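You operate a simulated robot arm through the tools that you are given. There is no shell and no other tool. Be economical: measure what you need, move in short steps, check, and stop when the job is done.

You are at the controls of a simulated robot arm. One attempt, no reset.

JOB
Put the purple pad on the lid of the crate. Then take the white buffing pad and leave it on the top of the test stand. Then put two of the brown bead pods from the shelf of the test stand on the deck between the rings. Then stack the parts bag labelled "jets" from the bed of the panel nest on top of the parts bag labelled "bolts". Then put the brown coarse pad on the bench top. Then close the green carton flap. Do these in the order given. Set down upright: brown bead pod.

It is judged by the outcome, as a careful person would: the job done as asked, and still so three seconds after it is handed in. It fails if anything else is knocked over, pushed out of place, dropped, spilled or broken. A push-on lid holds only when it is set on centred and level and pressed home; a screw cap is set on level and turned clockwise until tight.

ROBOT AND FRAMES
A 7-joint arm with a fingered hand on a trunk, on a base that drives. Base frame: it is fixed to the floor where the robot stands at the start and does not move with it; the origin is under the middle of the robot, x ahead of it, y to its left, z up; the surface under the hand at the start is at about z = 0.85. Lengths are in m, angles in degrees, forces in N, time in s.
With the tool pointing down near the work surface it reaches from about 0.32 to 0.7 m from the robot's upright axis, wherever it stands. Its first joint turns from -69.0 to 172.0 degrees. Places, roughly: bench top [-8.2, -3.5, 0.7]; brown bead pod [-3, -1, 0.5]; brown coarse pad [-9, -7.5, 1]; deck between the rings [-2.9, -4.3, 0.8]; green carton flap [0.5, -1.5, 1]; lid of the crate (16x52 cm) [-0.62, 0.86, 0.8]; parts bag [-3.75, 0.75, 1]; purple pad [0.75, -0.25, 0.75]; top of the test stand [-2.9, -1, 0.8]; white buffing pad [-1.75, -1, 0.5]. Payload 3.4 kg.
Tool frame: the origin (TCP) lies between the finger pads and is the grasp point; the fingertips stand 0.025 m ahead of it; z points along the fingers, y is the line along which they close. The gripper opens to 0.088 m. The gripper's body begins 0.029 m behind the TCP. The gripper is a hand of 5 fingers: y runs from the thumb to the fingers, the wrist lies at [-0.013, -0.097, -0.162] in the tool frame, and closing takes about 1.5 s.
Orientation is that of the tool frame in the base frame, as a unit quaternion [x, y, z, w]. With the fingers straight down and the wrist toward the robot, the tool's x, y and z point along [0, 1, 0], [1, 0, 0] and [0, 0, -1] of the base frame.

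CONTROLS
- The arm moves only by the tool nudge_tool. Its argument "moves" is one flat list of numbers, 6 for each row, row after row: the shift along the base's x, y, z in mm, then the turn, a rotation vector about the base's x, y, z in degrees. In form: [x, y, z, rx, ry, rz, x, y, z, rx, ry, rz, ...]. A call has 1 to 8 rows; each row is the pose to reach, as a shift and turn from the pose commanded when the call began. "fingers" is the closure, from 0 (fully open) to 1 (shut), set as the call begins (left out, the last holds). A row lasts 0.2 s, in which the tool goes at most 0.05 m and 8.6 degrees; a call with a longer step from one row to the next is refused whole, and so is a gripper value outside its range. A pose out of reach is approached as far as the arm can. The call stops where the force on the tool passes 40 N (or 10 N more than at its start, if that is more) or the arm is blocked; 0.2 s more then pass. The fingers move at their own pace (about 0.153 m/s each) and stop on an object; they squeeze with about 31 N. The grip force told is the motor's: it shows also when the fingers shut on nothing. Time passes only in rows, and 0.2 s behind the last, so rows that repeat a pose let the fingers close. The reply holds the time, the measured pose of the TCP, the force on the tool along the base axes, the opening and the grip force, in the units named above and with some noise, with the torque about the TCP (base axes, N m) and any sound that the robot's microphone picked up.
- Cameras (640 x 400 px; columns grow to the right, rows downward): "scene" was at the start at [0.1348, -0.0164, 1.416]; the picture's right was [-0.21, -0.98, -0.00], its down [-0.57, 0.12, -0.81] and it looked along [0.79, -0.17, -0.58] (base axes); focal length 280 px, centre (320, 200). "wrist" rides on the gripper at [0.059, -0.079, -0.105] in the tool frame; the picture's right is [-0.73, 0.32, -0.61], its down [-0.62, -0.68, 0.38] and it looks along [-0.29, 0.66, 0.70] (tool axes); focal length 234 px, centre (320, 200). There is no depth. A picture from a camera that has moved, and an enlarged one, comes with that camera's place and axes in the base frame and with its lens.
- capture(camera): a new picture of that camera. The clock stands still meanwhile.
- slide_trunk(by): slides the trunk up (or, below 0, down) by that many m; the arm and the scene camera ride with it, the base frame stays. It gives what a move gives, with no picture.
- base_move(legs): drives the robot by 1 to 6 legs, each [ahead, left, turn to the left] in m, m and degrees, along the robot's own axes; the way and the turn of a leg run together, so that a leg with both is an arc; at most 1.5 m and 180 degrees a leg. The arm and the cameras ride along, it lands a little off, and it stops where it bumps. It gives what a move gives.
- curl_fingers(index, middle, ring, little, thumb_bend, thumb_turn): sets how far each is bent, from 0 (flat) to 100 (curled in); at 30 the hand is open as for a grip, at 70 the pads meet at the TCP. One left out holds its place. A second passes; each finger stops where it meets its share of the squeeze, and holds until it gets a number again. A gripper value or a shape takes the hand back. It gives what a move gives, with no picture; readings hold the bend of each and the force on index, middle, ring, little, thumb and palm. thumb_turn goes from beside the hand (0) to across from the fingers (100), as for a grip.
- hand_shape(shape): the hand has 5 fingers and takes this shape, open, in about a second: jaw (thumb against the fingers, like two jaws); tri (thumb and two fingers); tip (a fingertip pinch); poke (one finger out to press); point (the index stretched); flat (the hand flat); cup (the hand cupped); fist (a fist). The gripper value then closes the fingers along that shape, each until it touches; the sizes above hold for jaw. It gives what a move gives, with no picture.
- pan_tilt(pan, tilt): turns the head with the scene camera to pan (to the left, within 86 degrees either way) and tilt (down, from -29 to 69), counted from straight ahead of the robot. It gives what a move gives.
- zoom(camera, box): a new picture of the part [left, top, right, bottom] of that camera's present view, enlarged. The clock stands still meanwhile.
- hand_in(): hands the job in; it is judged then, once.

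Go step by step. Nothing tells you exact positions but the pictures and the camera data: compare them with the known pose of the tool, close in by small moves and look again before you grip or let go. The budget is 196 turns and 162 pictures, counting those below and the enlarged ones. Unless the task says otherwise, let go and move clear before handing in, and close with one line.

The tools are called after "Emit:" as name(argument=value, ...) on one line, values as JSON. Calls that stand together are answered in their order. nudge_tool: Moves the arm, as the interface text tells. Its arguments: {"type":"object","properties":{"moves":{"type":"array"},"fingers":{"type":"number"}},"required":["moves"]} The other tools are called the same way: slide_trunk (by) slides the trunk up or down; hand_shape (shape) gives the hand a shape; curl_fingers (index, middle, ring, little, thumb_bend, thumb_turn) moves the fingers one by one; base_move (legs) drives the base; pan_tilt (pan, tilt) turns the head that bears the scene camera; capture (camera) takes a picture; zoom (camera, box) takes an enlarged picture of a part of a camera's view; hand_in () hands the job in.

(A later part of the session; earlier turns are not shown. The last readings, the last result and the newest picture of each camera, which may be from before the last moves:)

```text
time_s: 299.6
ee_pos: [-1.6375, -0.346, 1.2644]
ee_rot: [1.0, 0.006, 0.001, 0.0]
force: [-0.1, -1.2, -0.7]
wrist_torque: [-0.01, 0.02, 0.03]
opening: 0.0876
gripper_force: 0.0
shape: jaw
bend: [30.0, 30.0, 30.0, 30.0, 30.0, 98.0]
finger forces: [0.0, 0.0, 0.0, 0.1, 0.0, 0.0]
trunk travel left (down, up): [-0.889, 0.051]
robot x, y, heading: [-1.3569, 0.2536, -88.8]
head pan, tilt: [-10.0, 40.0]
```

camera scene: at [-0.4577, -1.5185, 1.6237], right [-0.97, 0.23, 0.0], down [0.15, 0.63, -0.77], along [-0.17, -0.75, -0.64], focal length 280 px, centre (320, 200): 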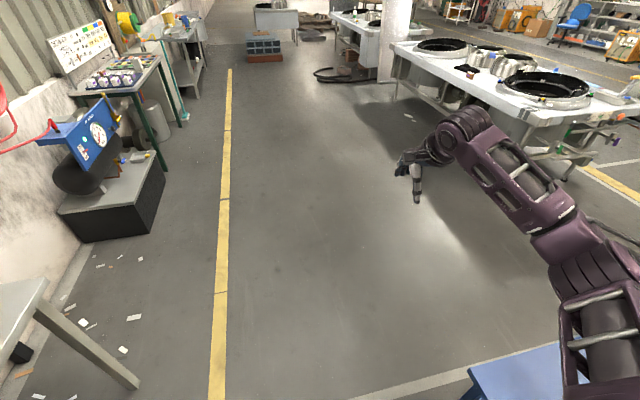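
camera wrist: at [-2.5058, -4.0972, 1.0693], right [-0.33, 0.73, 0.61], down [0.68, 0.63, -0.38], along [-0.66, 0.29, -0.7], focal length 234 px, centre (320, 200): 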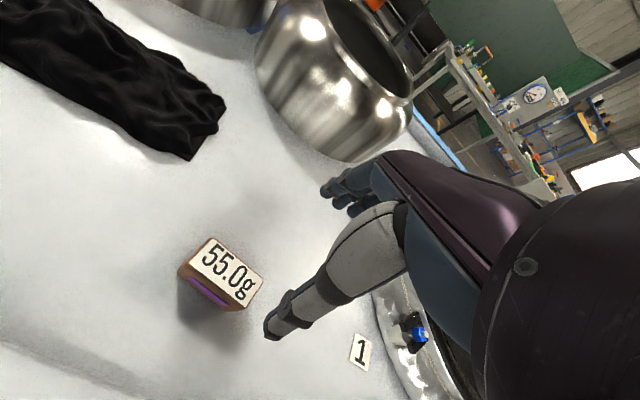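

Next I'll line up with the 75 g pod at x≈-3.10 and lower the trunk.

Emit:
base_move(legs=[[0, 0, -1.2], [0, -1.46, 0]])

Emit:
slide_trunk(by=-0.4)

Emit:
slide_trunk(by=-0.3)

Emit:
nudge_tool(moves=[0, 0, -30, 0, 0, 0, 0, 0, -58, 0, 0, 0])

Emit:
capture(camera="scene")

```text
time_s: 307.1
ee_pos: [-3.106, -0.2998, 1.2647]
ee_rot: [1.0, -0.022, 0.0, 0.0]
force: [-0.9, -0.3, -0.2]
wrist_torque: [0.01, 0.03, 0.01]
opening: 0.0876
gripper_force: 0.1
shape: jaw
bend: [30.0, 30.0, 30.0, 30.0, 30.0, 98.0]
finger forces: [0.1, 0.1, 0.1, 0.0, 0.0, 0.0]
trunk travel left (down, up): [-0.889, 0.051]
robot x, y, heading: [-2.7927, 0.2777, -91.7]
head pan, tilt: [-10.0, 40.0]
```

```text
time_s: 311.0
ee_pos: [-3.1067, -0.299, 0.8637]
ee_rot: [1.0, -0.021, 0.001, 0.0]
force: [-0.4, 1.0, -0.3]
wrist_torque: [0.01, -0.02, 0.02]
opening: 0.0878
gripper_force: 0.0
shape: jaw
bend: [30.0, 30.0, 30.0, 30.0, 30.0, 98.0]
finger forces: [0.0, 0.1, 0.0, 0.0, 0.0, 0.0]
trunk travel left (down, up): [-0.489, 0.451]
robot x, y, heading: [-2.7954, 0.2821, -92.0]
head pan, tilt: [-10.0, 40.0]
```

```text
time_s: 314.0
ee_pos: [-3.1064, -0.2989, 0.5649]
ee_rot: [1.0, -0.023, 0.001, 0.0]
force: [0.2, -1.2, 0.1]
wrist_torque: [0.01, 0.02, -0.04]
opening: 0.0878
gripper_force: 0.0
shape: jaw
bend: [30.0, 30.0, 30.0, 30.0, 30.0, 98.0]
finger forces: [0.0, 0.0, 0.1, 0.0, 0.0, 0.0]
trunk travel left (down, up): [-0.189, 0.751]
robot x, y, heading: [-2.7948, 0.2816, -92.2]
head pan, tilt: [-10.0, 40.0]
```

```text
time_s: 314.6
ee_pos: [-3.1057, -0.299, 0.5055]
ee_rot: [1.0, -0.022, 0.001, 0.0]
force: [-0.8, 0.3, -0.1]
wrist_torque: [0.0, 0.0, 0.01]
opening: 0.0879
gripper_force: 0.1
shape: jaw
bend: [30.0, 30.0, 30.0, 30.0, 30.0, 98.0]
finger forces: [0.1, 0.0, 0.0, 0.1, 0.0, 0.0]
trunk travel left (down, up): [-0.189, 0.751]
robot x, y, heading: [-2.792, 0.2819, -92.1]
head pan, tilt: [-10.0, 40.0]
```

```text
50 pictures are left
camera scene: at [-2.8129, 0.1492, 0.9237], right [-0.98, 0.21, 0.0], down [0.14, 0.63, -0.77], along [-0.16, -0.75, -0.64], focal length 280 px, centre (320, 200)
```

scene: 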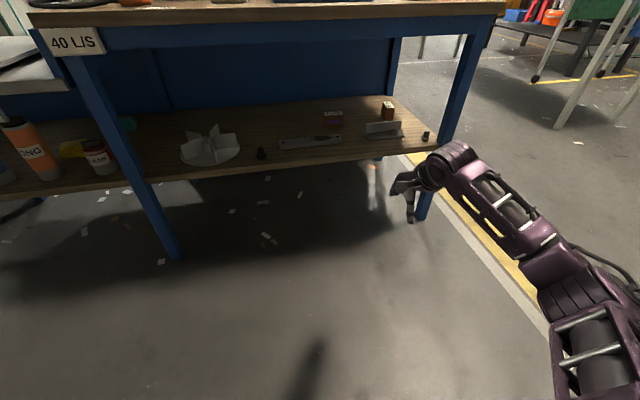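

I'll straighten the heading and drive in toward the 75 g pod.

Emit:
base_move(legs=[[0, -0.012, 2.2], [0.52, 0, 0]])

Emit:
capture(camera="wrist")

```text
time_s: 317.9
ee_pos: [-3.0951, -0.817, 0.5053]
ee_rot: [1.0, -0.003, 0.001, 0.0]
force: [0.3, -0.3, -0.1]
wrist_torque: [0.03, 0.0, 0.02]
opening: 0.0875
gripper_force: 0.0
shape: jaw
bend: [30.0, 30.0, 30.0, 30.0, 30.0, 98.0]
finger forces: [0.1, 0.0, 0.0, 0.0, 0.0, 0.0]
trunk travel left (down, up): [-0.189, 0.751]
robot x, y, heading: [-2.8048, -0.2291, -90.2]
head pan, tilt: [-10.0, 40.0]
```

```text
49 pictures are left
camera wrist: at [-3.036, -0.7387, 0.6106], right [-0.73, -0.32, 0.61], down [-0.62, 0.69, -0.38], along [-0.29, -0.66, -0.7], focal length 234 px, centre (320, 200)
```

wrist: 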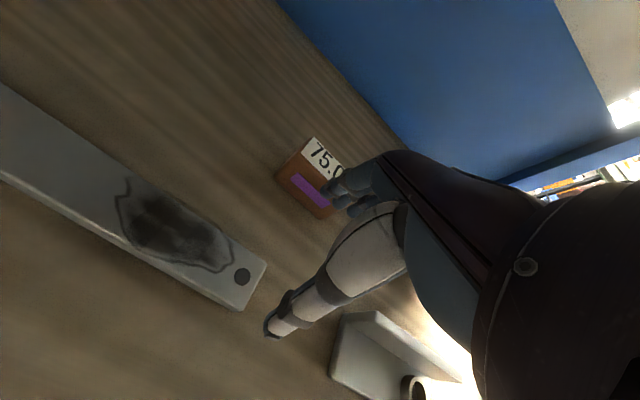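

Emit:
base_move(legs=[[0.11, -0.008, 0]])

Emit:
capture(camera="wrist")

```text
time_s: 319.1
ee_pos: [-3.1025, -0.9244, 0.5056]
ee_rot: [1.0, -0.003, 0.001, 0.0]
force: [0.8, 0.5, -0.7]
wrist_torque: [0.0, 0.0, 0.01]
opening: 0.0879
gripper_force: 0.1
shape: jaw
bend: [30.0, 30.0, 30.0, 30.0, 30.0, 98.0]
finger forces: [0.0, 0.0, 0.0, 0.1, 0.0, 0.0]
trunk travel left (down, up): [-0.189, 0.751]
robot x, y, heading: [-2.8141, -0.3371, -89.9]
head pan, tilt: [-10.0, 40.0]
```

```text
48 pictures are left
camera wrist: at [-3.0432, -0.8481, 0.6106], right [-0.73, -0.32, 0.61], down [-0.62, 0.68, -0.38], along [-0.29, -0.66, -0.7], focal length 234 px, centre (320, 200)
```

wrist: 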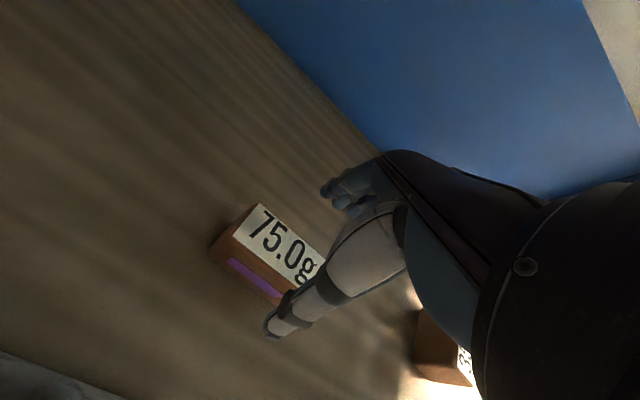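

Almost the same view as before. I'll adjust by about 17 mm forward, lower and grip.

Emit:
nudge_tool(moves=[-1, -9, -20, 0, 0, 0, -1, -17, -45, 0, 0, 0, -1, -17, -65, 0, 0, 0, -1, -17, -78, 0, 0, 0])

Emit:
nudge_tool(moves=[0, 0, 0, 0, 0, 0, 0, 0, 0, 0, 0, 0, 0, 0, 0, 0, 0, 0, 0, 0, 0, 0, 0, 0, 0, 0, 0, 0, 0, 0, 0, 0, 0, 0, 0, 0, 0, 0, 0, 0, 0, 0], fingers=1)

Emit:
nudge_tool(moves=[0, 0, 20, 0, 0, 0, 0, 0, 50, 0, 0, 0, 0, 0, 80, 0, 0, 0, 0, 0, 100, 0, 0, 0])

Emit:
capture(camera="wrist")

```text
time_s: 320.1
ee_pos: [-3.1036, -0.9422, 0.4254]
ee_rot: [1.0, -0.003, 0.0, -0.001]
force: [0.7, 2.2, 2.8]
wrist_torque: [-0.25, -0.04, -0.02]
opening: 0.088
gripper_force: 0.0
shape: jaw
bend: [30.0, 30.0, 30.0, 30.0, 29.0, 98.0]
finger forces: [0.1, 4.1, 0.0, 0.0, 1.5, 0.1]
trunk travel left (down, up): [-0.189, 0.751]
robot x, y, heading: [-2.8139, -0.3372, -90.0]
head pan, tilt: [-10.0, 40.0]
```

```text
time_s: 321.7
ee_pos: [-3.1028, -0.9425, 0.4286]
ee_rot: [1.0, -0.002, 0.0, 0.001]
force: [-1.4, -1.1, 5.9]
wrist_torque: [-0.23, -0.01, -0.06]
opening: 0.0348
gripper_force: 31.2
shape: jaw
bend: [70.0, 51.0, 55.0, 53.0, 61.0, 100.0]
finger forces: [34.6, 0.1, 3.4, 1.7, 31.2, 0.0]
trunk travel left (down, up): [-0.189, 0.751]
robot x, y, heading: [-2.8149, -0.3355, -89.9]
head pan, tilt: [-10.0, 40.0]
```

```text
time_s: 322.7
ee_pos: [-3.1044, -0.9416, 0.5272]
ee_rot: [1.0, -0.003, 0.0, 0.0]
force: [0.2, -0.1, -2.1]
wrist_torque: [-0.03, 0.04, 0.01]
opening: 0.0348
gripper_force: 31.3
shape: jaw
bend: [70.0, 51.0, 56.0, 54.0, 61.0, 100.0]
finger forces: [26.5, 0.0, 3.4, 1.9, 31.4, 0.1]
trunk travel left (down, up): [-0.189, 0.751]
robot x, y, heading: [-2.8088, -0.3389, -89.7]
head pan, tilt: [-10.0, 40.0]
```

```text
47 pictures are left
camera wrist: at [-3.0441, -0.8637, 0.6328], right [-0.73, -0.32, 0.61], down [-0.62, 0.68, -0.38], along [-0.29, -0.65, -0.7], focal length 234 px, centre (320, 200)
```

wrist: 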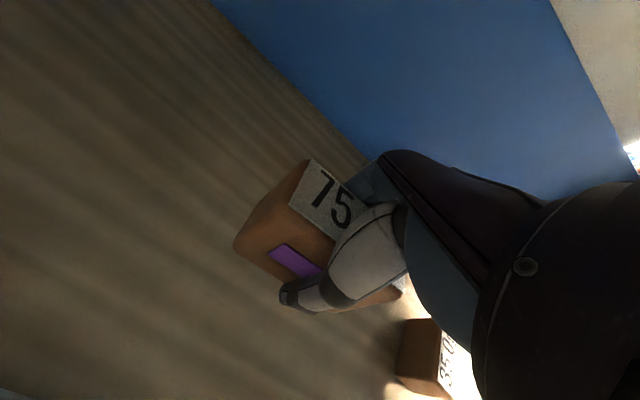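

The 75 g pod is held. I'll take it to the deck by the same route, aiming at spot B.

Emit:
base_move(legs=[[-0.3, 0, 0], [-0.35, 0, 0]])

Emit:
slide_trunk(by=0.4)

Emit:
slide_trunk(by=0.3)

Emit:
base_move(legs=[[0, 1.5, 0], [0.57, 0, 0], [0, 0.75, 0]])

```text
time_s: 326.7
ee_pos: [-3.1032, -0.28, 0.5281]
ee_rot: [1.0, -0.003, 0.001, 0.0]
force: [0.5, 0.7, -2.7]
wrist_torque: [-0.03, 0.01, -0.01]
opening: 0.0348
gripper_force: 30.9
shape: jaw
bend: [70.0, 51.0, 56.0, 54.0, 61.0, 100.0]
finger forces: [26.3, 0.0, 3.4, 1.9, 31.5, 0.1]
trunk travel left (down, up): [-0.189, 0.751]
robot x, y, heading: [-2.8109, 0.3236, -89.9]
head pan, tilt: [-10.0, 40.0]
```

```text
time_s: 330.5
ee_pos: [-3.1035, -0.2805, 0.927]
ee_rot: [1.0, -0.003, 0.001, 0.001]
force: [0.0, -0.8, -2.5]
wrist_torque: [-0.03, 0.0, -0.02]
opening: 0.0349
gripper_force: 31.4
shape: jaw
bend: [70.0, 51.0, 56.0, 54.0, 61.0, 100.0]
finger forces: [26.4, 0.0, 3.3, 1.8, 31.5, 0.0]
trunk travel left (down, up): [-0.589, 0.351]
robot x, y, heading: [-2.8117, 0.3258, -89.8]
head pan, tilt: [-10.0, 40.0]
```

```text
time_s: 333.5
ee_pos: [-3.1036, -0.2808, 1.2285]
ee_rot: [1.0, -0.003, 0.001, 0.0]
force: [-0.7, 0.9, -2.7]
wrist_torque: [-0.03, 0.01, 0.0]
opening: 0.0346
gripper_force: 31.4
shape: jaw
bend: [70.0, 51.0, 56.0, 54.0, 61.0, 100.0]
finger forces: [26.3, 0.0, 3.4, 1.8, 31.5, 0.0]
trunk travel left (down, up): [-0.889, 0.051]
robot x, y, heading: [-2.8139, 0.3261, -90.0]
head pan, tilt: [-10.0, 40.0]
```

```text
time_s: 347.4
ee_pos: [-0.8526, -0.8211, 1.2276]
ee_rot: [1.0, -0.011, 0.0, 0.0]
force: [0.3, 0.5, -3.0]
wrist_torque: [-0.03, -0.02, 0.0]
opening: 0.0346
gripper_force: 31.0
shape: jaw
bend: [70.0, 51.0, 56.0, 54.0, 61.0, 100.0]
finger forces: [26.3, 0.0, 3.4, 1.9, 31.5, 0.0]
trunk travel left (down, up): [-0.889, 0.051]
robot x, y, heading: [-0.5509, -0.2176, -90.6]
head pan, tilt: [-10.0, 40.0]
```

Emit:
base_move(legs=[[1.5, 0, 0], [1.5, 0, 0], [1.5, 0, 0], [0.12, 0, 0], [0, 0, -90]])

Emit:
capture(camera="scene")

```text
time_s: 373.5
ee_pos: [-1.2487, -4.5494, 1.2277]
ee_rot: [-0.706, 0.708, -0.001, -0.001]
force: [-0.7, -0.2, -3.3]
wrist_torque: [0.01, -0.01, 0.02]
opening: 0.0338
gripper_force: 31.2
shape: jaw
bend: [70.0, 51.0, 56.0, 54.0, 62.0, 100.0]
finger forces: [25.6, 0.0, 3.3, 1.7, 30.6, 0.0]
trunk travel left (down, up): [-0.889, 0.051]
robot x, y, heading: [-0.6438, -4.8385, -179.5]
head pan, tilt: [-10.0, 40.0]
```

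```text
46 pictures are left
camera scene: at [-0.7769, -4.8225, 1.6236], right [0.17, 0.99, 0.0], down [0.63, -0.11, -0.77], along [-0.75, 0.13, -0.64], focal length 280 px, centre (320, 200)
```

scene: 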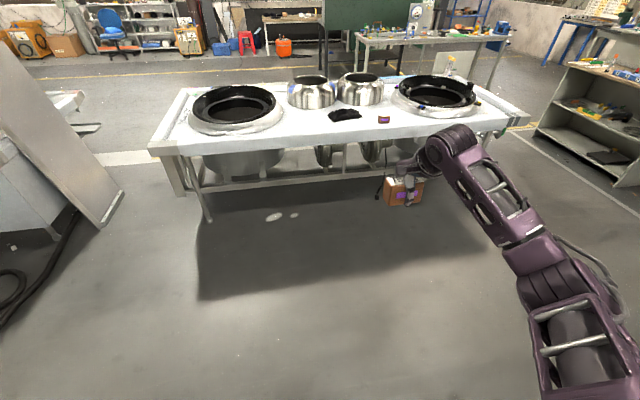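

The first pod is still standing on the deck. I'll drive up to the table and lower.

Emit:
base_move(legs=[[1.33, 0, 0]])

Emit:
slide_trunk(by=-0.3)

Emit:
capture(camera="wrist")

Emit:
capture(camera="scene")

```text
time_s: 380.2
ee_pos: [-2.5859, -4.5527, 1.2282]
ee_rot: [-0.706, 0.708, -0.001, -0.001]
force: [-1.2, 0.8, -2.8]
wrist_torque: [0.02, 0.03, 0.0]
opening: 0.034
gripper_force: 31.0
shape: jaw
bend: [70.0, 51.0, 56.0, 54.0, 62.0, 100.0]
finger forces: [25.6, 0.0, 3.4, 1.9, 30.6, 0.0]
trunk travel left (down, up): [-0.889, 0.051]
robot x, y, heading: [-1.9822, -4.8438, -179.9]
head pan, tilt: [-10.0, 40.0]
```

```text
time_s: 383.2
ee_pos: [-2.5844, -4.5526, 0.928]
ee_rot: [-0.705, 0.709, 0.0, -0.001]
force: [-1.6, 0.6, -2.9]
wrist_torque: [0.02, -0.02, 0.04]
opening: 0.0341
gripper_force: 31.1
shape: jaw
bend: [70.0, 51.0, 56.0, 54.0, 62.0, 100.0]
finger forces: [25.6, 0.0, 3.4, 1.9, 30.6, 0.1]
trunk travel left (down, up): [-0.589, 0.351]
robot x, y, heading: [-1.9777, -4.8414, -180.1]
head pan, tilt: [-10.0, 40.0]
```

```text
45 pictures are left
camera wrist: at [-2.5056, -4.6118, 1.0326], right [-0.32, 0.73, 0.61], down [0.68, 0.62, -0.38], along [-0.66, 0.29, -0.7], focal length 234 px, centre (320, 200)
```

wrist: 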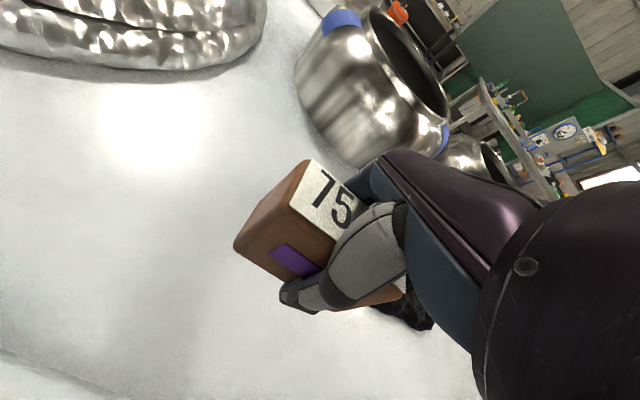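

```text
44 pictures are left
camera scene: at [-2.114, -4.8266, 1.3237], right [0.17, 0.99, 0.0], down [0.63, -0.11, -0.77], along [-0.75, 0.13, -0.64], focal length 280 px, centre (320, 200)
```

scene: 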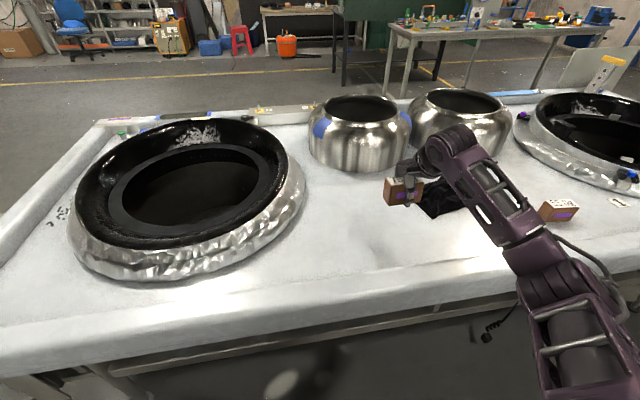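

There's room here. I'll shift 25 mm away from the cloth and lower to contact.

Emit:
nudge_tool(moves=[0, -12, -40, 0, 0, 0, 0, -25, -80, 0, 0, 0, 0, -25, -115, 0, 0, 0, 0, -25, -133, 0, 0, 0, 0, -25, -141, 0, 0, 0, 0, -25, -147, 0, 0, 0, 0, -25, -152, 0, 0, 0, 0, -25, -156, 0, 0, 0])

Emit:
capture(camera="wrist")

```text
time_s: 385.0
ee_pos: [-2.5844, -4.5772, 0.7769]
ee_rot: [-0.706, 0.709, 0.004, -0.005]
force: [0.0, 0.8, 19.2]
wrist_torque: [-0.16, 0.35, 0.0]
opening: 0.0341
gripper_force: 30.7
shape: jaw
bend: [70.0, 51.0, 56.0, 55.0, 62.0, 100.0]
finger forces: [47.8, 0.0, 3.3, 1.7, 32.3, 0.1]
trunk travel left (down, up): [-0.589, 0.351]
robot x, y, heading: [-1.9805, -4.8421, -179.9]
head pan, tilt: [-10.0, 40.0]
```

```text
43 pictures are left
camera wrist: at [-2.5036, -4.6371, 0.881], right [-0.31, 0.73, 0.61], down [0.68, 0.62, -0.39], along [-0.66, 0.29, -0.69], focal length 234 px, centre (320, 200)
```

wrist: 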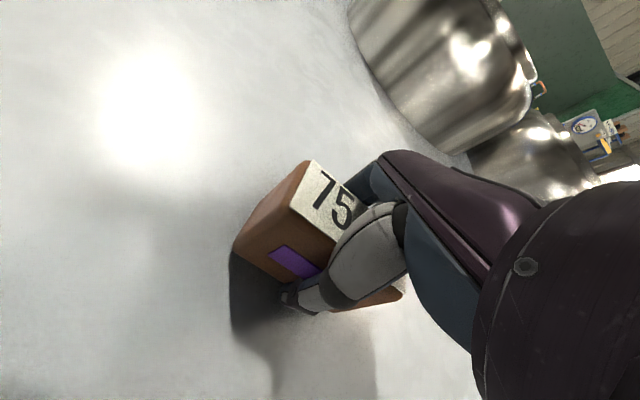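

In contact. Releasing and lifting.

Emit:
nudge_tool(moves=[0, 0, 2, 0, 0, 0, 0, 0, 2, 0, 0, 0, 0, 0, 2, 0, 0, 0, 0, 0, 2, 0, 0, 0, 0, 0, 2, 0, 0, 0, 0, 0, 2, 0, 0, 0], fingers=0)

Emit:
nudge_tool(moves=[0, 0, 20, 0, 0, 0, 0, 0, 60, 0, 0, 0, 0, 0, 105, 0, 0, 0, 0, 0, 150, 0, 0, 0, 0, 0, 190, 0, 0, 0])

Emit:
capture(camera="wrist")

```text
time_s: 386.4
ee_pos: [-2.5828, -4.5777, 0.7748]
ee_rot: [-0.705, 0.709, 0.001, -0.001]
force: [2.1, -0.3, 6.4]
wrist_torque: [0.05, 0.29, -0.02]
opening: 0.0866
gripper_force: 0.0
shape: jaw
bend: [30.0, 30.0, 30.0, 30.0, 30.0, 98.0]
finger forces: [0.0, 6.7, 0.0, 0.0, 0.6, 0.0]
trunk travel left (down, up): [-0.589, 0.351]
robot x, y, heading: [-1.9804, -4.8449, -179.9]
head pan, tilt: [-10.0, 40.0]
```

```text
time_s: 387.6
ee_pos: [-2.5828, -4.5783, 0.9649]
ee_rot: [-0.705, 0.709, 0.0, 0.0]
force: [0.0, 0.9, 0.4]
wrist_torque: [0.01, 0.0, -0.02]
opening: 0.0878
gripper_force: 0.1
shape: jaw
bend: [30.0, 30.0, 30.0, 30.0, 30.0, 98.0]
finger forces: [0.0, 0.0, 0.0, 0.0, 0.1, 0.0]
trunk travel left (down, up): [-0.589, 0.351]
robot x, y, heading: [-1.976, -4.8453, -179.8]
head pan, tilt: [-10.0, 40.0]
```

```text
42 pictures are left
camera wrist: at [-2.5039, -4.6385, 1.069], right [-0.32, 0.73, 0.61], down [0.68, 0.62, -0.38], along [-0.66, 0.29, -0.7], focal length 234 px, centre (320, 200)
```

wrist: 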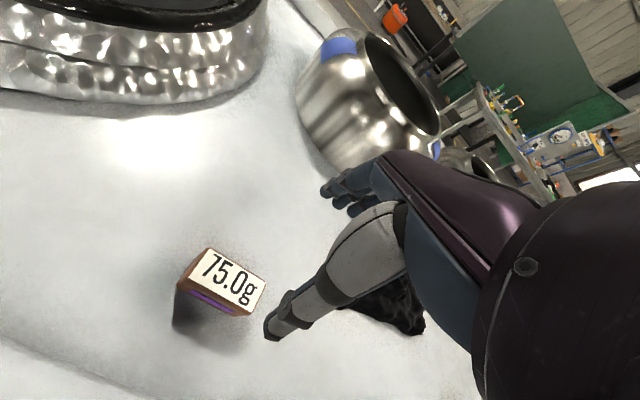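

Both pods stand upright on the deck. Next are the parts bags at the panel nest; I'll drive back.

Emit:
slide_trunk(by=0.3)

Emit:
base_move(legs=[[-1.42, 0, 0], [0, 0, 89.8], [-1.5, 0, 0], [-1.5, 0, 0], [-1.0, 0, 0]])

```text
time_s: 390.6
ee_pos: [-2.5844, -4.5781, 1.2637]
ee_rot: [-0.706, 0.709, 0.0, 0.0]
force: [-0.5, 0.7, 0.5]
wrist_torque: [-0.02, -0.01, -0.02]
opening: 0.0879
gripper_force: 0.0
shape: jaw
bend: [30.0, 30.0, 30.0, 30.0, 30.0, 98.0]
finger forces: [0.1, 0.1, 0.0, 0.0, 0.0, 0.0]
trunk travel left (down, up): [-0.889, 0.051]
robot x, y, heading: [-1.9788, -4.8455, -179.4]
head pan, tilt: [-10.0, 40.0]
```

```text
time_s: 420.3
ee_pos: [-0.6327, -1.431, 1.2642]
ee_rot: [0.999, -0.035, 0.001, 0.0]
force: [0.4, -0.1, 0.2]
wrist_torque: [-0.02, -0.03, -0.01]
opening: 0.0879
gripper_force: 0.1
shape: jaw
bend: [30.0, 30.0, 30.0, 30.0, 30.0, 98.0]
finger forces: [0.1, 0.0, 0.1, 0.0, 0.0, 0.0]
trunk travel left (down, up): [-0.889, 0.051]
robot x, y, heading: [-0.3312, -0.8431, -93.7]
head pan, tilt: [-10.0, 40.0]
```

Emit:
base_move(legs=[[0, 0, 3.7], [-0.58, 0, 0], [0, -1.02, 0], [-0.55, 0, 0], [0, -1.35, 0], [0, 0, -90]])

Emit:
pan_tilt(pan=-20, tilt=25)

Emit:
capture(camera="scene")

```text
time_s: 441.9
ee_pos: [-3.2672, 0.6432, 1.2637]
ee_rot: [-0.676, 0.737, -0.002, -0.001]
force: [0.3, 0.3, 0.8]
wrist_torque: [-0.01, -0.02, -0.03]
opening: 0.0876
gripper_force: 0.2
shape: jaw
bend: [30.0, 30.0, 30.0, 30.0, 30.0, 98.0]
finger forces: [0.0, 0.0, 0.0, 0.1, 0.0, 0.0]
trunk travel left (down, up): [-0.889, 0.051]
robot x, y, heading: [-2.682, 0.3301, 175.4]
head pan, tilt: [-10.0, 40.0]
```

```text
time_s: 442.6
ee_pos: [-3.267, 0.6445, 1.2633]
ee_rot: [-0.677, 0.736, 0.0, -0.001]
force: [-0.2, 0.3, 0.1]
wrist_torque: [0.02, -0.02, 0.02]
opening: 0.0878
gripper_force: 0.0
shape: jaw
bend: [30.0, 30.0, 30.0, 30.0, 30.0, 98.0]
finger forces: [0.0, 0.1, 0.1, 0.0, 0.0, 0.0]
trunk travel left (down, up): [-0.889, 0.051]
robot x, y, heading: [-2.6839, 0.331, 175.7]
head pan, tilt: [-20.0, 25.0]
```

```text
41 pictures are left
camera scene: at [-2.8197, 0.3752, 1.647], right [0.41, 0.91, 0.0], down [0.39, -0.18, -0.91], along [-0.82, 0.38, -0.42], focal length 280 px, centre (320, 200)
```

scene: 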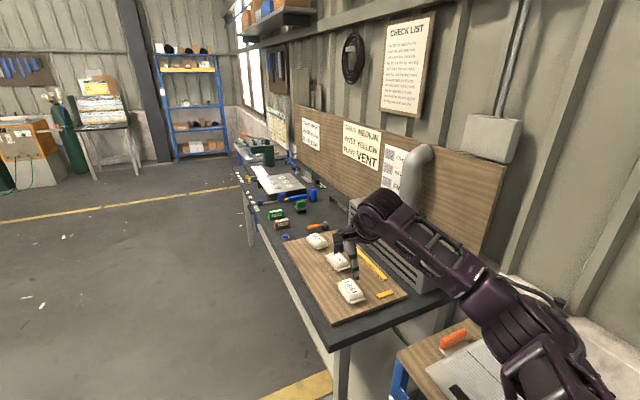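

I see three white parts bags on a wooden board. Zooming in on their labels.

Emit:
zoom(camera="scene", box=[270, 215, 430, 335])

Emit:
zoom(camera="wrist", box=[0, 0, 400, 400])

```text
3.33 times, centred on (350, 275) of scene
camera zoom: at [-2.8197, 0.3752, 1.647], right [0.41, 0.91, 0.0], down [0.39, -0.18, -0.91], along [-0.82, 0.38, -0.42], focal length 932 px, centre (220, -50)
```

zoom: 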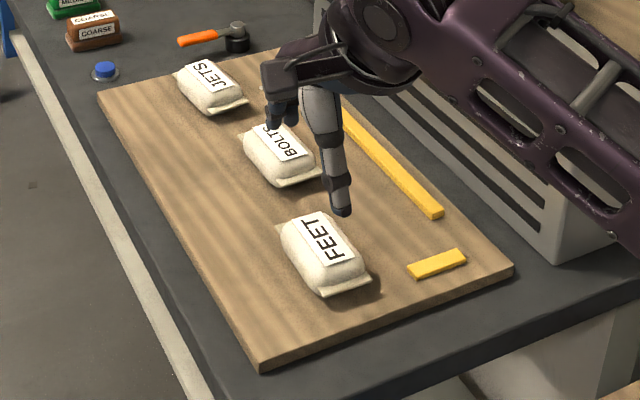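

```text
1.00 times, centred on (200, 200) of wrist (not enlarged: the box is as wide or as high as the picture)
camera zoom: at [-3.1923, 0.5779, 1.3685], right [-0.26, 0.75, 0.61], down [0.73, 0.56, -0.38], along [-0.63, 0.34, -0.7], focal length 234 px, centre (440, 200)
```

zoom: 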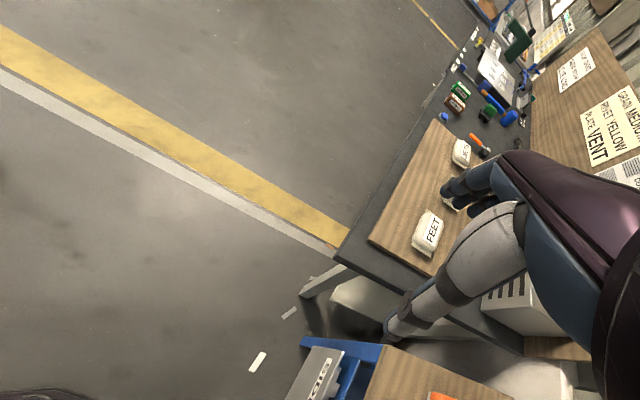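

The bags run JETS at about (-3.81, 0.82), BOLTS at about (-3.64, 0.83), then FEET, with their long sides along x. I'll drive in front of them and turn to face the bench.

Emit:
base_move(legs=[[1.38, 0.2, 0], [0, 0, -85.7]])

Emit:
pan_tilt(pan=-15, tilt=45)

Emit:
capture(camera="scene")

Emit:
capture(camera="wrist")

```text
time_s: 453.2
ee_pos: [-3.8073, 0.847, 1.264]
ee_rot: [0.001, 1.0, 0.001, -0.001]
force: [0.1, 0.0, 0.3]
wrist_torque: [0.03, -0.01, 0.0]
opening: 0.0881
gripper_force: 0.0
shape: jaw
bend: [30.0, 30.0, 30.0, 30.0, 30.0, 98.0]
finger forces: [0.0, 0.0, 0.1, 0.1, 0.0, 0.1]
trunk travel left (down, up): [-0.889, 0.051]
robot x, y, heading: [-4.0689, 0.2422, 90.2]
head pan, tilt: [-20.0, 25.0]
```

```text
time_s: 454.0
ee_pos: [-3.8069, 0.8478, 1.2639]
ee_rot: [0.0, 1.0, 0.0, -0.001]
force: [0.1, -0.1, 0.4]
wrist_torque: [-0.01, 0.0, -0.01]
opening: 0.088
gripper_force: 0.1
shape: jaw
bend: [30.0, 30.0, 30.0, 30.0, 30.0, 98.0]
finger forces: [0.0, 0.0, 0.0, 0.0, 0.0, 0.1]
trunk travel left (down, up): [-0.889, 0.051]
robot x, y, heading: [-4.0706, 0.2369, 90.5]
head pan, tilt: [-15.0, 45.0]
```

```text
38 pictures are left
camera scene: at [-4.05, 0.3725, 1.6165], right [0.97, -0.25, 0.0], down [-0.18, -0.68, -0.71], along [0.18, 0.68, -0.71], focal length 280 px, centre (320, 200)
```

scene: 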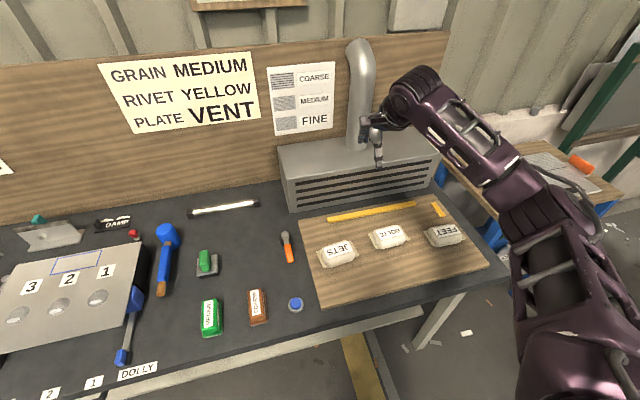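

```text
37 pictures are left
camera wrist: at [-3.8647, 0.7681, 1.3684], right [0.73, 0.32, 0.61], down [0.62, -0.68, -0.38], along [0.29, 0.66, -0.7], focal length 234 px, centre (320, 200)
```

wrist: 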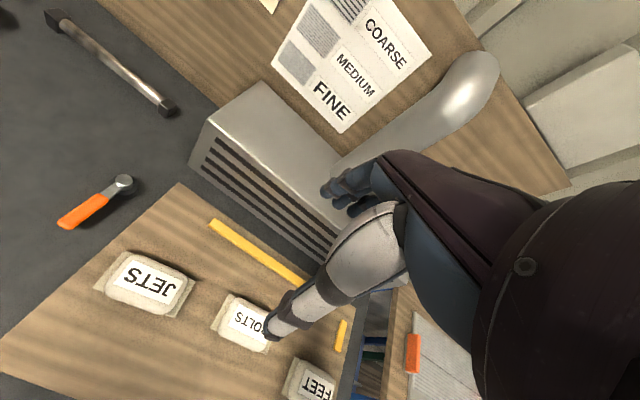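

JETS is centred at about (-3.873, 0.836), top z≈0.90, and BOLTS at about (-3.70, 0.847). I'll move over JETS and lower.

Emit:
nudge_tool(moves=[-33, -6, 0, 0, 0, 0, -66, -11, 0, 0, 0, 0, -66, -11, 0, 0, 0, 0])

Emit:
slide_trunk(by=-0.3)

Emit:
capture(camera="wrist")

```text
time_s: 454.8
ee_pos: [-3.8736, 0.8356, 1.2589]
ee_rot: [0.0, 1.0, 0.001, -0.001]
force: [-0.2, 0.0, 0.4]
wrist_torque: [-0.01, 0.04, 0.0]
opening: 0.0875
gripper_force: 0.1
shape: jaw
bend: [30.0, 30.0, 30.0, 30.0, 30.0, 98.0]
finger forces: [0.0, 0.1, 0.0, 0.1, 0.1, 0.0]
trunk travel left (down, up): [-0.889, 0.051]
robot x, y, heading: [-4.073, 0.2422, 90.0]
head pan, tilt: [-15.0, 45.0]
```

```text
time_s: 457.8
ee_pos: [-3.8732, 0.8353, 0.9604]
ee_rot: [0.001, 1.0, 0.0, -0.001]
force: [0.9, -0.3, 0.2]
wrist_torque: [-0.04, -0.01, 0.02]
opening: 0.0876
gripper_force: 0.0
shape: jaw
bend: [30.0, 30.0, 30.0, 30.0, 30.0, 98.0]
finger forces: [0.0, 0.0, 0.1, 0.0, 0.0, 0.0]
trunk travel left (down, up): [-0.589, 0.351]
robot x, y, heading: [-4.0711, 0.2415, 90.5]
head pan, tilt: [-15.0, 45.0]
```

```text
36 pictures are left
camera wrist: at [-3.9319, 0.7564, 1.0649], right [0.73, 0.32, 0.61], down [0.62, -0.68, -0.38], along [0.29, 0.66, -0.7], focal length 234 px, centre (320, 200)
```

wrist: 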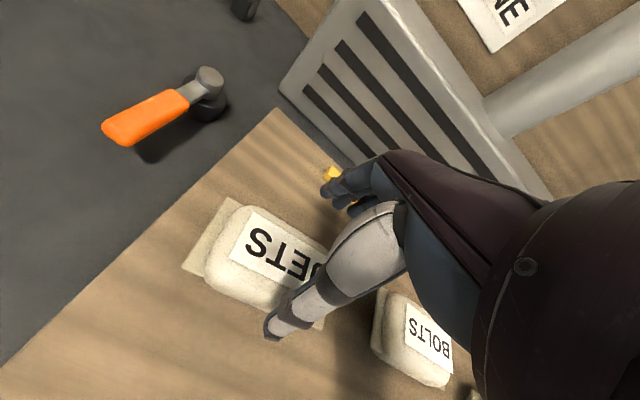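

The hand is centred on JETS. Lowering and gripping.

Emit:
nudge_tool(moves=[2, 0, -25, 0, 0, 0, 2, 0, -45, 0, 0, 0, 2, 0, -58, 0, 0, 0, 2, 0, -66, 0, 0, 0])

Emit:
nudge_tool(moves=[0, 0, 0, 0, 0, 0, 0, 0, 0, 0, 0, 0, 0, 0, 0, 0, 0, 0, 0, 0, 0, 0, 0, 0, 0, 0, 0, 0, 0, 0, 0, 0, 0, 0, 0, 0, 0, 0, 0, 0, 0, 0], fingers=1)

Emit:
nudge_tool(moves=[0, 0, 20, 0, 0, 0, 0, 0, 50, 0, 0, 0, 0, 0, 80, 0, 0, 0, 0, 0, 110, 0, 0, 0])

Emit:
capture(camera="wrist")

```text
time_s: 458.8
ee_pos: [-3.8737, 0.8364, 0.8973]
ee_rot: [0.001, 1.0, 0.004, 0.0]
force: [0.4, -1.4, 10.5]
wrist_torque: [-0.03, -0.1, 0.08]
opening: 0.0879
gripper_force: 0.1
shape: jaw
bend: [30.0, 30.0, 30.0, 29.0, 28.0, 98.0]
finger forces: [1.3, 0.1, 0.0, 2.5, 5.4, 0.0]
trunk travel left (down, up): [-0.589, 0.351]
robot x, y, heading: [-4.0689, 0.2387, 90.3]
head pan, tilt: [-15.0, 45.0]
```

```text
time_s: 460.4
ee_pos: [-3.8742, 0.8354, 0.8964]
ee_rot: [0.001, 1.0, 0.002, 0.0]
force: [-0.2, -1.0, 16.0]
wrist_torque: [0.56, -0.25, 0.2]
opening: 0.0648
gripper_force: 31.2
shape: jaw
bend: [29.0, 37.0, 32.0, 28.0, 53.0, 98.0]
finger forces: [19.3, 13.4, 4.3, 6.1, 40.6, 0.0]
trunk travel left (down, up): [-0.589, 0.351]
robot x, y, heading: [-4.0677, 0.2422, 90.0]
head pan, tilt: [-15.0, 45.0]
```

```text
time_s: 461.4
ee_pos: [-3.8728, 0.8357, 1.0028]
ee_rot: [0.001, 1.0, -0.001, 0.0]
force: [0.3, -0.2, -1.5]
wrist_torque: [0.01, 0.0, 0.04]
opening: 0.0645
gripper_force: 30.7
shape: jaw
bend: [29.0, 37.0, 33.0, 29.0, 53.0, 97.0]
finger forces: [18.1, 12.9, 3.6, 2.7, 37.2, 0.1]
trunk travel left (down, up): [-0.589, 0.351]
robot x, y, heading: [-4.0728, 0.2431, 90.4]
head pan, tilt: [-15.0, 45.0]
```

```text
35 pictures are left
camera wrist: at [-3.9303, 0.7565, 1.108], right [0.73, 0.32, 0.61], down [0.62, -0.68, -0.38], along [0.29, 0.66, -0.7], focal length 234 px, centre (320, 200)
```

wrist: 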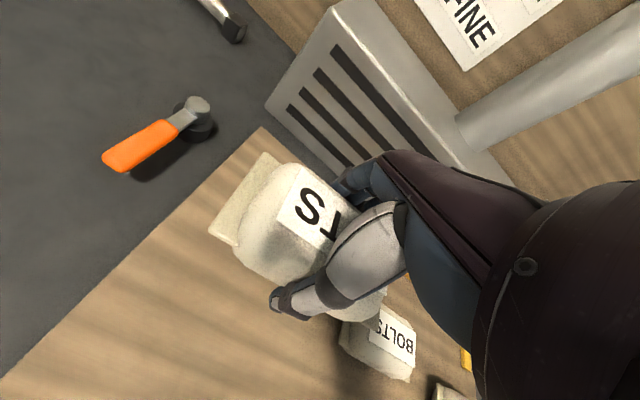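

JETS is held. I'll carry it over BOLTS at (-3.697, 0.845) and check the alignment.

Emit:
nudge_tool(moves=[44, 2, 0, 0, 0, -2, 88, 4, 0, 0, 0, -4, 132, 6, 0, 0, 0, -6, 176, 9, 0, 0, 0, -6, 176, 9, -20, 0, 0, -6])

Emit:
capture(camera="wrist")

Emit:
zoom(camera="scene", box=[320, 180, 480, 300])

```text
time_s: 462.6
ee_pos: [-3.6952, 0.8432, 0.9835]
ee_rot: [0.052, 0.999, 0.001, -0.001]
force: [-0.2, -0.9, -2.4]
wrist_torque: [0.0, 0.04, -0.01]
opening: 0.0648
gripper_force: 31.2
shape: jaw
bend: [29.0, 37.0, 33.0, 29.0, 53.0, 97.0]
finger forces: [17.6, 12.7, 3.5, 2.7, 36.4, 0.0]
trunk travel left (down, up): [-0.589, 0.351]
robot x, y, heading: [-4.0723, 0.243, 90.3]
head pan, tilt: [-15.0, 45.0]
```

```text
34 pictures are left
camera wrist: at [-3.7613, 0.7702, 1.0885], right [0.76, 0.25, 0.61], down [0.55, -0.74, -0.38], along [0.36, 0.62, -0.7], focal length 234 px, centre (320, 200)
```

wrist: 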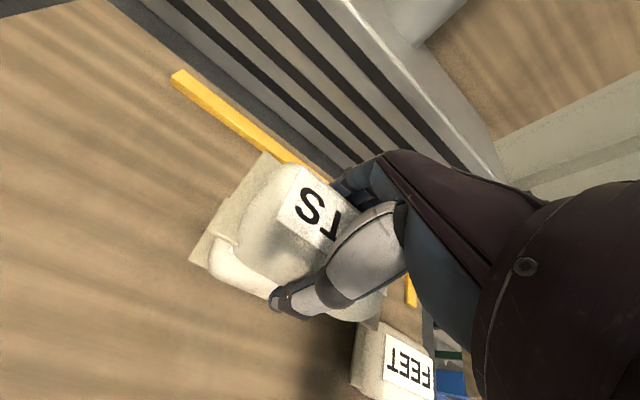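

```text
3.33 times, centred on (400, 240) of scene
camera zoom: at [-4.05, 0.3733, 1.3164], right [0.97, -0.25, 0.0], down [-0.18, -0.68, -0.71], along [0.18, 0.68, -0.71], focal length 932 px, centre (53, 67)
```

zoom: 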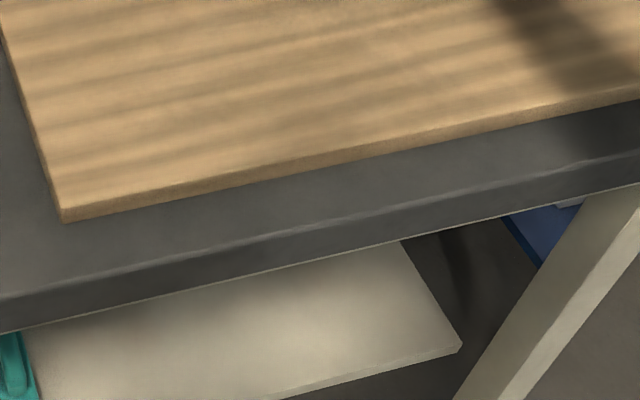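

JETS is centred over BOLTS. Lowering slowly to contact.

Emit:
nudge_tool(moves=[2, 5, -20, 0, 0, 0, 2, 5, -34, 0, 0, 0, 2, 5, -40, 0, 0, 0, 2, 5, -45, 0, 0, 0, 2, 5, -50, 0, 0, 0, 2, 5, -54, 0, 0, 0])

Emit:
capture(camera="wrist")

```text
time_s: 464.0
ee_pos: [-3.6953, 0.8486, 0.9363]
ee_rot: [0.053, 0.999, 0.008, 0.0]
force: [2.9, 7.4, 30.3]
wrist_torque: [0.19, -0.35, -0.03]
opening: 0.0643
gripper_force: 30.7
shape: jaw
bend: [28.0, 37.0, 32.0, 28.0, 54.0, 98.0]
finger forces: [20.9, 14.2, 4.0, 5.7, 35.4, 0.0]
trunk travel left (down, up): [-0.589, 0.351]
robot x, y, heading: [-4.0657, 0.2421, 90.4]
head pan, tilt: [-15.0, 45.0]
```

```text
32 pictures are left
camera wrist: at [-3.7604, 0.7735, 1.0412], right [0.76, 0.23, 0.61], down [0.55, -0.74, -0.39], along [0.36, 0.63, -0.69], focal length 234 px, centre (320, 200)
```

wrist: 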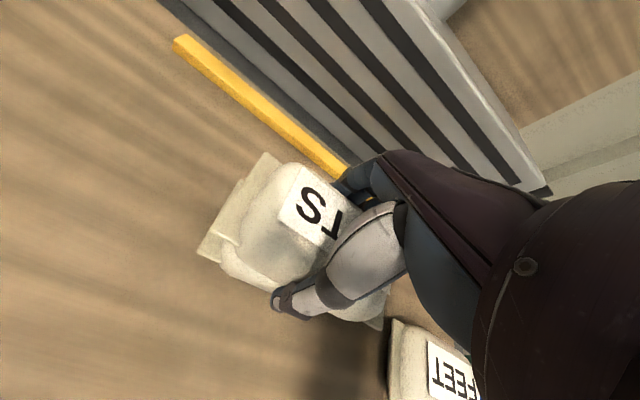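

Stacked in contact. I'll relieve, release and lift straight up.

Emit:
nudge_tool(moves=[0, 0, 5, 0, 0, 0, 0, 0, 5, 0, 0, 0])

Emit:
nudge_tool(moves=[0, 0, 0, 0, 0, 0, 0, 0, 0, 0, 0, 0, 0, 0, 0, 0, 0, 0, 0, 0, 0, 0, 0, 0, 0, 0, 0, 0, 0, 0], fingers=0)

Emit:
nudge_tool(moves=[0, 0, 20, 0, 0, 0, 0, 0, 60, 0, 0, 0, 0, 0, 105, 0, 0, 0, 0, 0, 150, 0, 0, 0, -30, -20, 180, 0, 0, 0])

Emit:
slide_trunk(by=0.25)

Emit:
capture(camera="scene")

```text
time_s: 464.6
ee_pos: [-3.6939, 0.848, 0.9372]
ee_rot: [0.053, 0.999, 0.003, 0.0]
force: [2.1, 8.1, 23.4]
wrist_torque: [0.49, -0.39, 0.03]
opening: 0.0645
gripper_force: 31.0
shape: jaw
bend: [28.0, 37.0, 32.0, 28.0, 55.0, 98.0]
finger forces: [20.9, 14.7, 4.2, 5.6, 34.1, 0.0]
trunk travel left (down, up): [-0.589, 0.351]
robot x, y, heading: [-4.0663, 0.2401, 90.3]
head pan, tilt: [-15.0, 45.0]
```

```text
time_s: 465.8
ee_pos: [-3.6934, 0.8471, 0.9353]
ee_rot: [0.052, 0.999, 0.001, 0.0]
force: [-0.7, 3.7, 14.1]
wrist_torque: [0.28, -0.19, 0.02]
opening: 0.088
gripper_force: 0.1
shape: jaw
bend: [27.0, 30.0, 30.0, 27.0, 29.0, 97.0]
finger forces: [6.4, 0.0, 0.1, 4.6, 2.9, 0.0]
trunk travel left (down, up): [-0.589, 0.351]
robot x, y, heading: [-4.0686, 0.2388, 90.5]
head pan, tilt: [-15.0, 45.0]
```

```text
time_s: 467.0
ee_pos: [-3.7256, 0.8266, 1.1187]
ee_rot: [0.054, 0.999, 0.0, 0.0]
force: [-0.2, 0.4, -0.3]
wrist_torque: [0.02, -0.01, 0.01]
opening: 0.088
gripper_force: 0.1
shape: jaw
bend: [30.0, 30.0, 30.0, 30.0, 30.0, 97.0]
finger forces: [0.1, 0.1, 0.0, 0.0, 0.0, 0.0]
trunk travel left (down, up): [-0.589, 0.351]
robot x, y, heading: [-4.0686, 0.2434, 90.3]
head pan, tilt: [-15.0, 45.0]
```

```text
time_s: 469.6
ee_pos: [-3.7245, 0.8271, 1.3677]
ee_rot: [0.053, 0.999, -0.001, -0.001]
force: [-0.1, 0.1, -0.6]
wrist_torque: [0.05, -0.02, -0.01]
opening: 0.088
gripper_force: 0.0
shape: jaw
bend: [30.0, 30.0, 30.0, 30.0, 30.0, 97.0]
finger forces: [0.1, 0.0, 0.0, 0.0, 0.1, 0.1]
trunk travel left (down, up): [-0.839, 0.101]
robot x, y, heading: [-4.0667, 0.2415, 90.3]
head pan, tilt: [-15.0, 45.0]
```

```text
31 pictures are left
camera scene: at [-4.05, 0.3726, 1.5664], right [0.97, -0.25, 0.0], down [-0.18, -0.68, -0.71], along [0.18, 0.68, -0.71], focal length 280 px, centre (320, 200)
```

scene: 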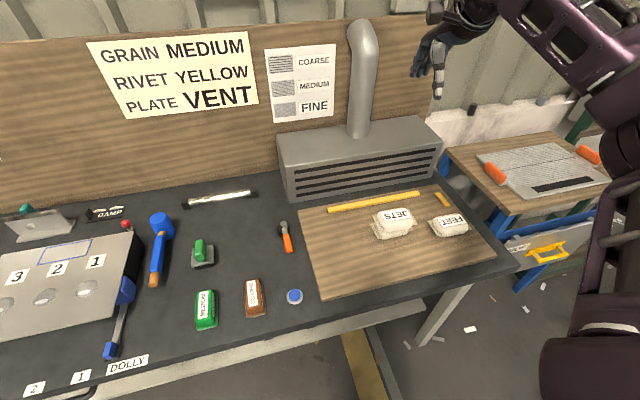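

JETS now rests on BOLTS. Next is the brown coarse pad, listed near (-9, -7.5). I'll back off, turn that way and look for a clear path.

Emit:
base_move(legs=[[-0.4, 0, 0], [0, 0, 130]])

Emit:
pan_tilt(pan=0, tilt=15)

Emit:
capture(camera="scene")

```text
time_s: 477.6
ee_pos: [-4.7312, -0.3078, 1.3671]
ee_rot: [0.892, -0.451, 0.001, 0.001]
force: [0.1, 0.6, 0.7]
wrist_torque: [-0.01, -0.01, -0.01]
opening: 0.0879
gripper_force: 0.1
shape: jaw
bend: [30.0, 30.0, 30.0, 30.0, 30.0, 97.0]
finger forces: [0.1, 0.1, 0.1, 0.0, 0.0, 0.0]
trunk travel left (down, up): [-0.839, 0.101]
robot x, y, heading: [-4.0687, -0.1665, -137.2]
head pan, tilt: [-15.0, 45.0]
```

```text
time_s: 478.5
ee_pos: [-4.7315, -0.3075, 1.3669]
ee_rot: [0.893, -0.45, 0.001, 0.001]
force: [0.7, -0.9, -0.2]
wrist_torque: [-0.02, 0.02, 0.01]
opening: 0.088
gripper_force: 0.1
shape: jaw
bend: [30.0, 30.0, 30.0, 30.0, 30.0, 97.0]
finger forces: [0.0, 0.0, 0.0, 0.0, 0.0, 0.0]
trunk travel left (down, up): [-0.839, 0.101]
robot x, y, heading: [-4.0713, -0.1657, -137.4]
head pan, tilt: [0.0, 15.0]
```

```text
30 pictures are left
camera scene: at [-4.1734, -0.2614, 1.6132], right [-0.68, 0.73, 0.0], down [0.19, 0.18, -0.97], along [-0.71, -0.66, -0.26], focal length 280 px, centre (320, 200)
```

scene: 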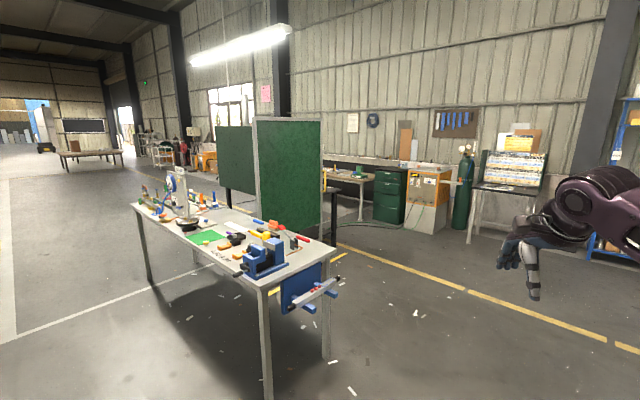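

The corridor between the vise table (x≈-4.86) and the white table (x≈-3.4) is open. I'll go down it, then west.

Emit:
base_move(legs=[[0, 0, 47.4], [1.5, 0, 0], [1.5, 0, 0], [1.5, 0, 0], [0.7, 0, 0], [0, 0, -65]])

Emit:
capture(camera="scene")

```text
time_s: 508.4
ee_pos: [-4.4111, -5.3492, 1.3672]
ee_rot: [0.841, -0.542, 0.0, 0.001]
force: [0.5, 0.1, 0.4]
wrist_torque: [-0.01, 0.03, 0.0]
opening: 0.0878
gripper_force: 0.0
shape: jaw
bend: [30.0, 30.0, 30.0, 30.0, 30.0, 97.0]
finger forces: [0.0, 0.0, 0.0, 0.0, 0.0, 0.0]
trunk travel left (down, up): [-0.839, 0.101]
robot x, y, heading: [-3.7322, -5.3533, -149.4]
head pan, tilt: [0.0, 15.0]
```

```text
29 pictures are left
camera scene: at [-3.8558, -5.4215, 1.6132], right [-0.51, 0.86, 0.0], down [0.22, 0.13, -0.97], along [-0.83, -0.49, -0.26], focal length 280 px, centre (320, 200)
```

scene: 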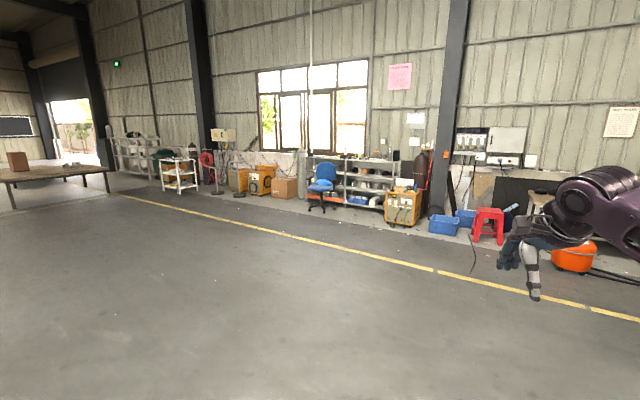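

The grey shelf unit near (-9, -7.4) should hold the pad. Zooming in on it.

Emit:
zoom(camera="scene", box=[290, 130, 450, 230])

```text
4.00 times, centred on (370, 180) of scene
camera zoom: at [-3.8558, -5.4215, 1.6132], right [-0.51, 0.86, 0.0], down [0.22, 0.13, -0.97], along [-0.83, -0.49, -0.26], focal length 1119 px, centre (120, 280)
```

zoom: 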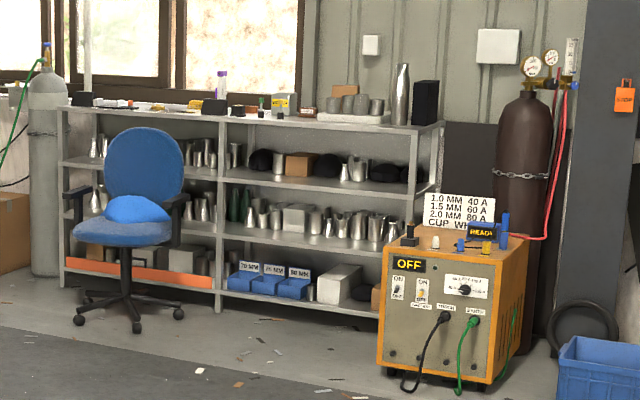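

The pad is likely the small brown labelled item on the shelf's top, between the chair and the orange cart. I'll drive closer.

Emit:
base_move(legs=[[0, 0, -30.6], [1.3, 0.7, 0], [1.3, 0.7, 0], [0.85, 0.55, 0]])

Emit:
capture(camera="scene")

```text
time_s: 528.9
ee_pos: [-7.679, -7.0438, 1.3677]
ee_rot: [-0.669, 0.743, -0.002, 0.0]
force: [-1.1, -0.4, -0.1]
wrist_torque: [0.04, 0.01, -0.01]
opening: 0.088
gripper_force: 0.0
shape: jaw
bend: [30.0, 30.0, 30.0, 30.0, 30.0, 97.0]
finger forces: [0.0, 0.1, 0.0, 0.0, 0.0, 0.1]
trunk travel left (down, up): [-0.839, 0.101]
robot x, y, heading: [-7.0942, -7.3901, -179.8]
head pan, tilt: [0.0, 15.0]
```

```text
27 pictures are left
camera scene: at [-7.2371, -7.385, 1.6133], right [-0.01, 1.0, 0.0], down [0.26, 0.0, -0.97], along [-0.97, -0.01, -0.26], focal length 280 px, centre (320, 200)
```

scene: 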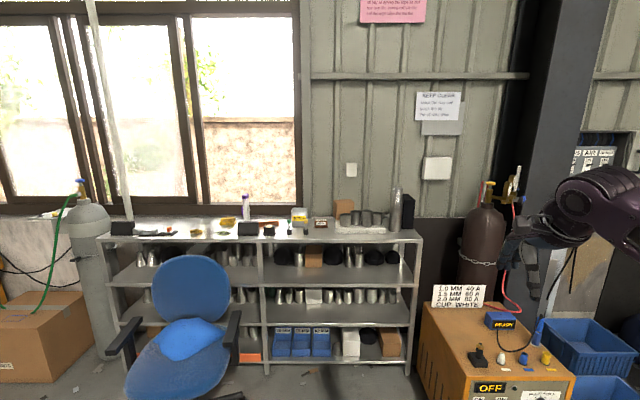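

Emit:
zoom(camera="scene", box=[180, 180, 420, 260])

```text
2.67 times, centred on (300, 220) of scene
camera zoom: at [-7.2371, -7.385, 1.6133], right [-0.01, 1.0, 0.0], down [0.26, 0.0, -0.97], along [-0.97, -0.01, -0.26], focal length 746 px, centre (373, 147)
```

zoom: 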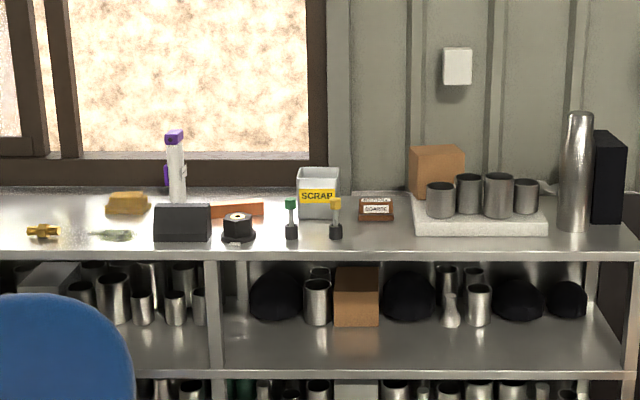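

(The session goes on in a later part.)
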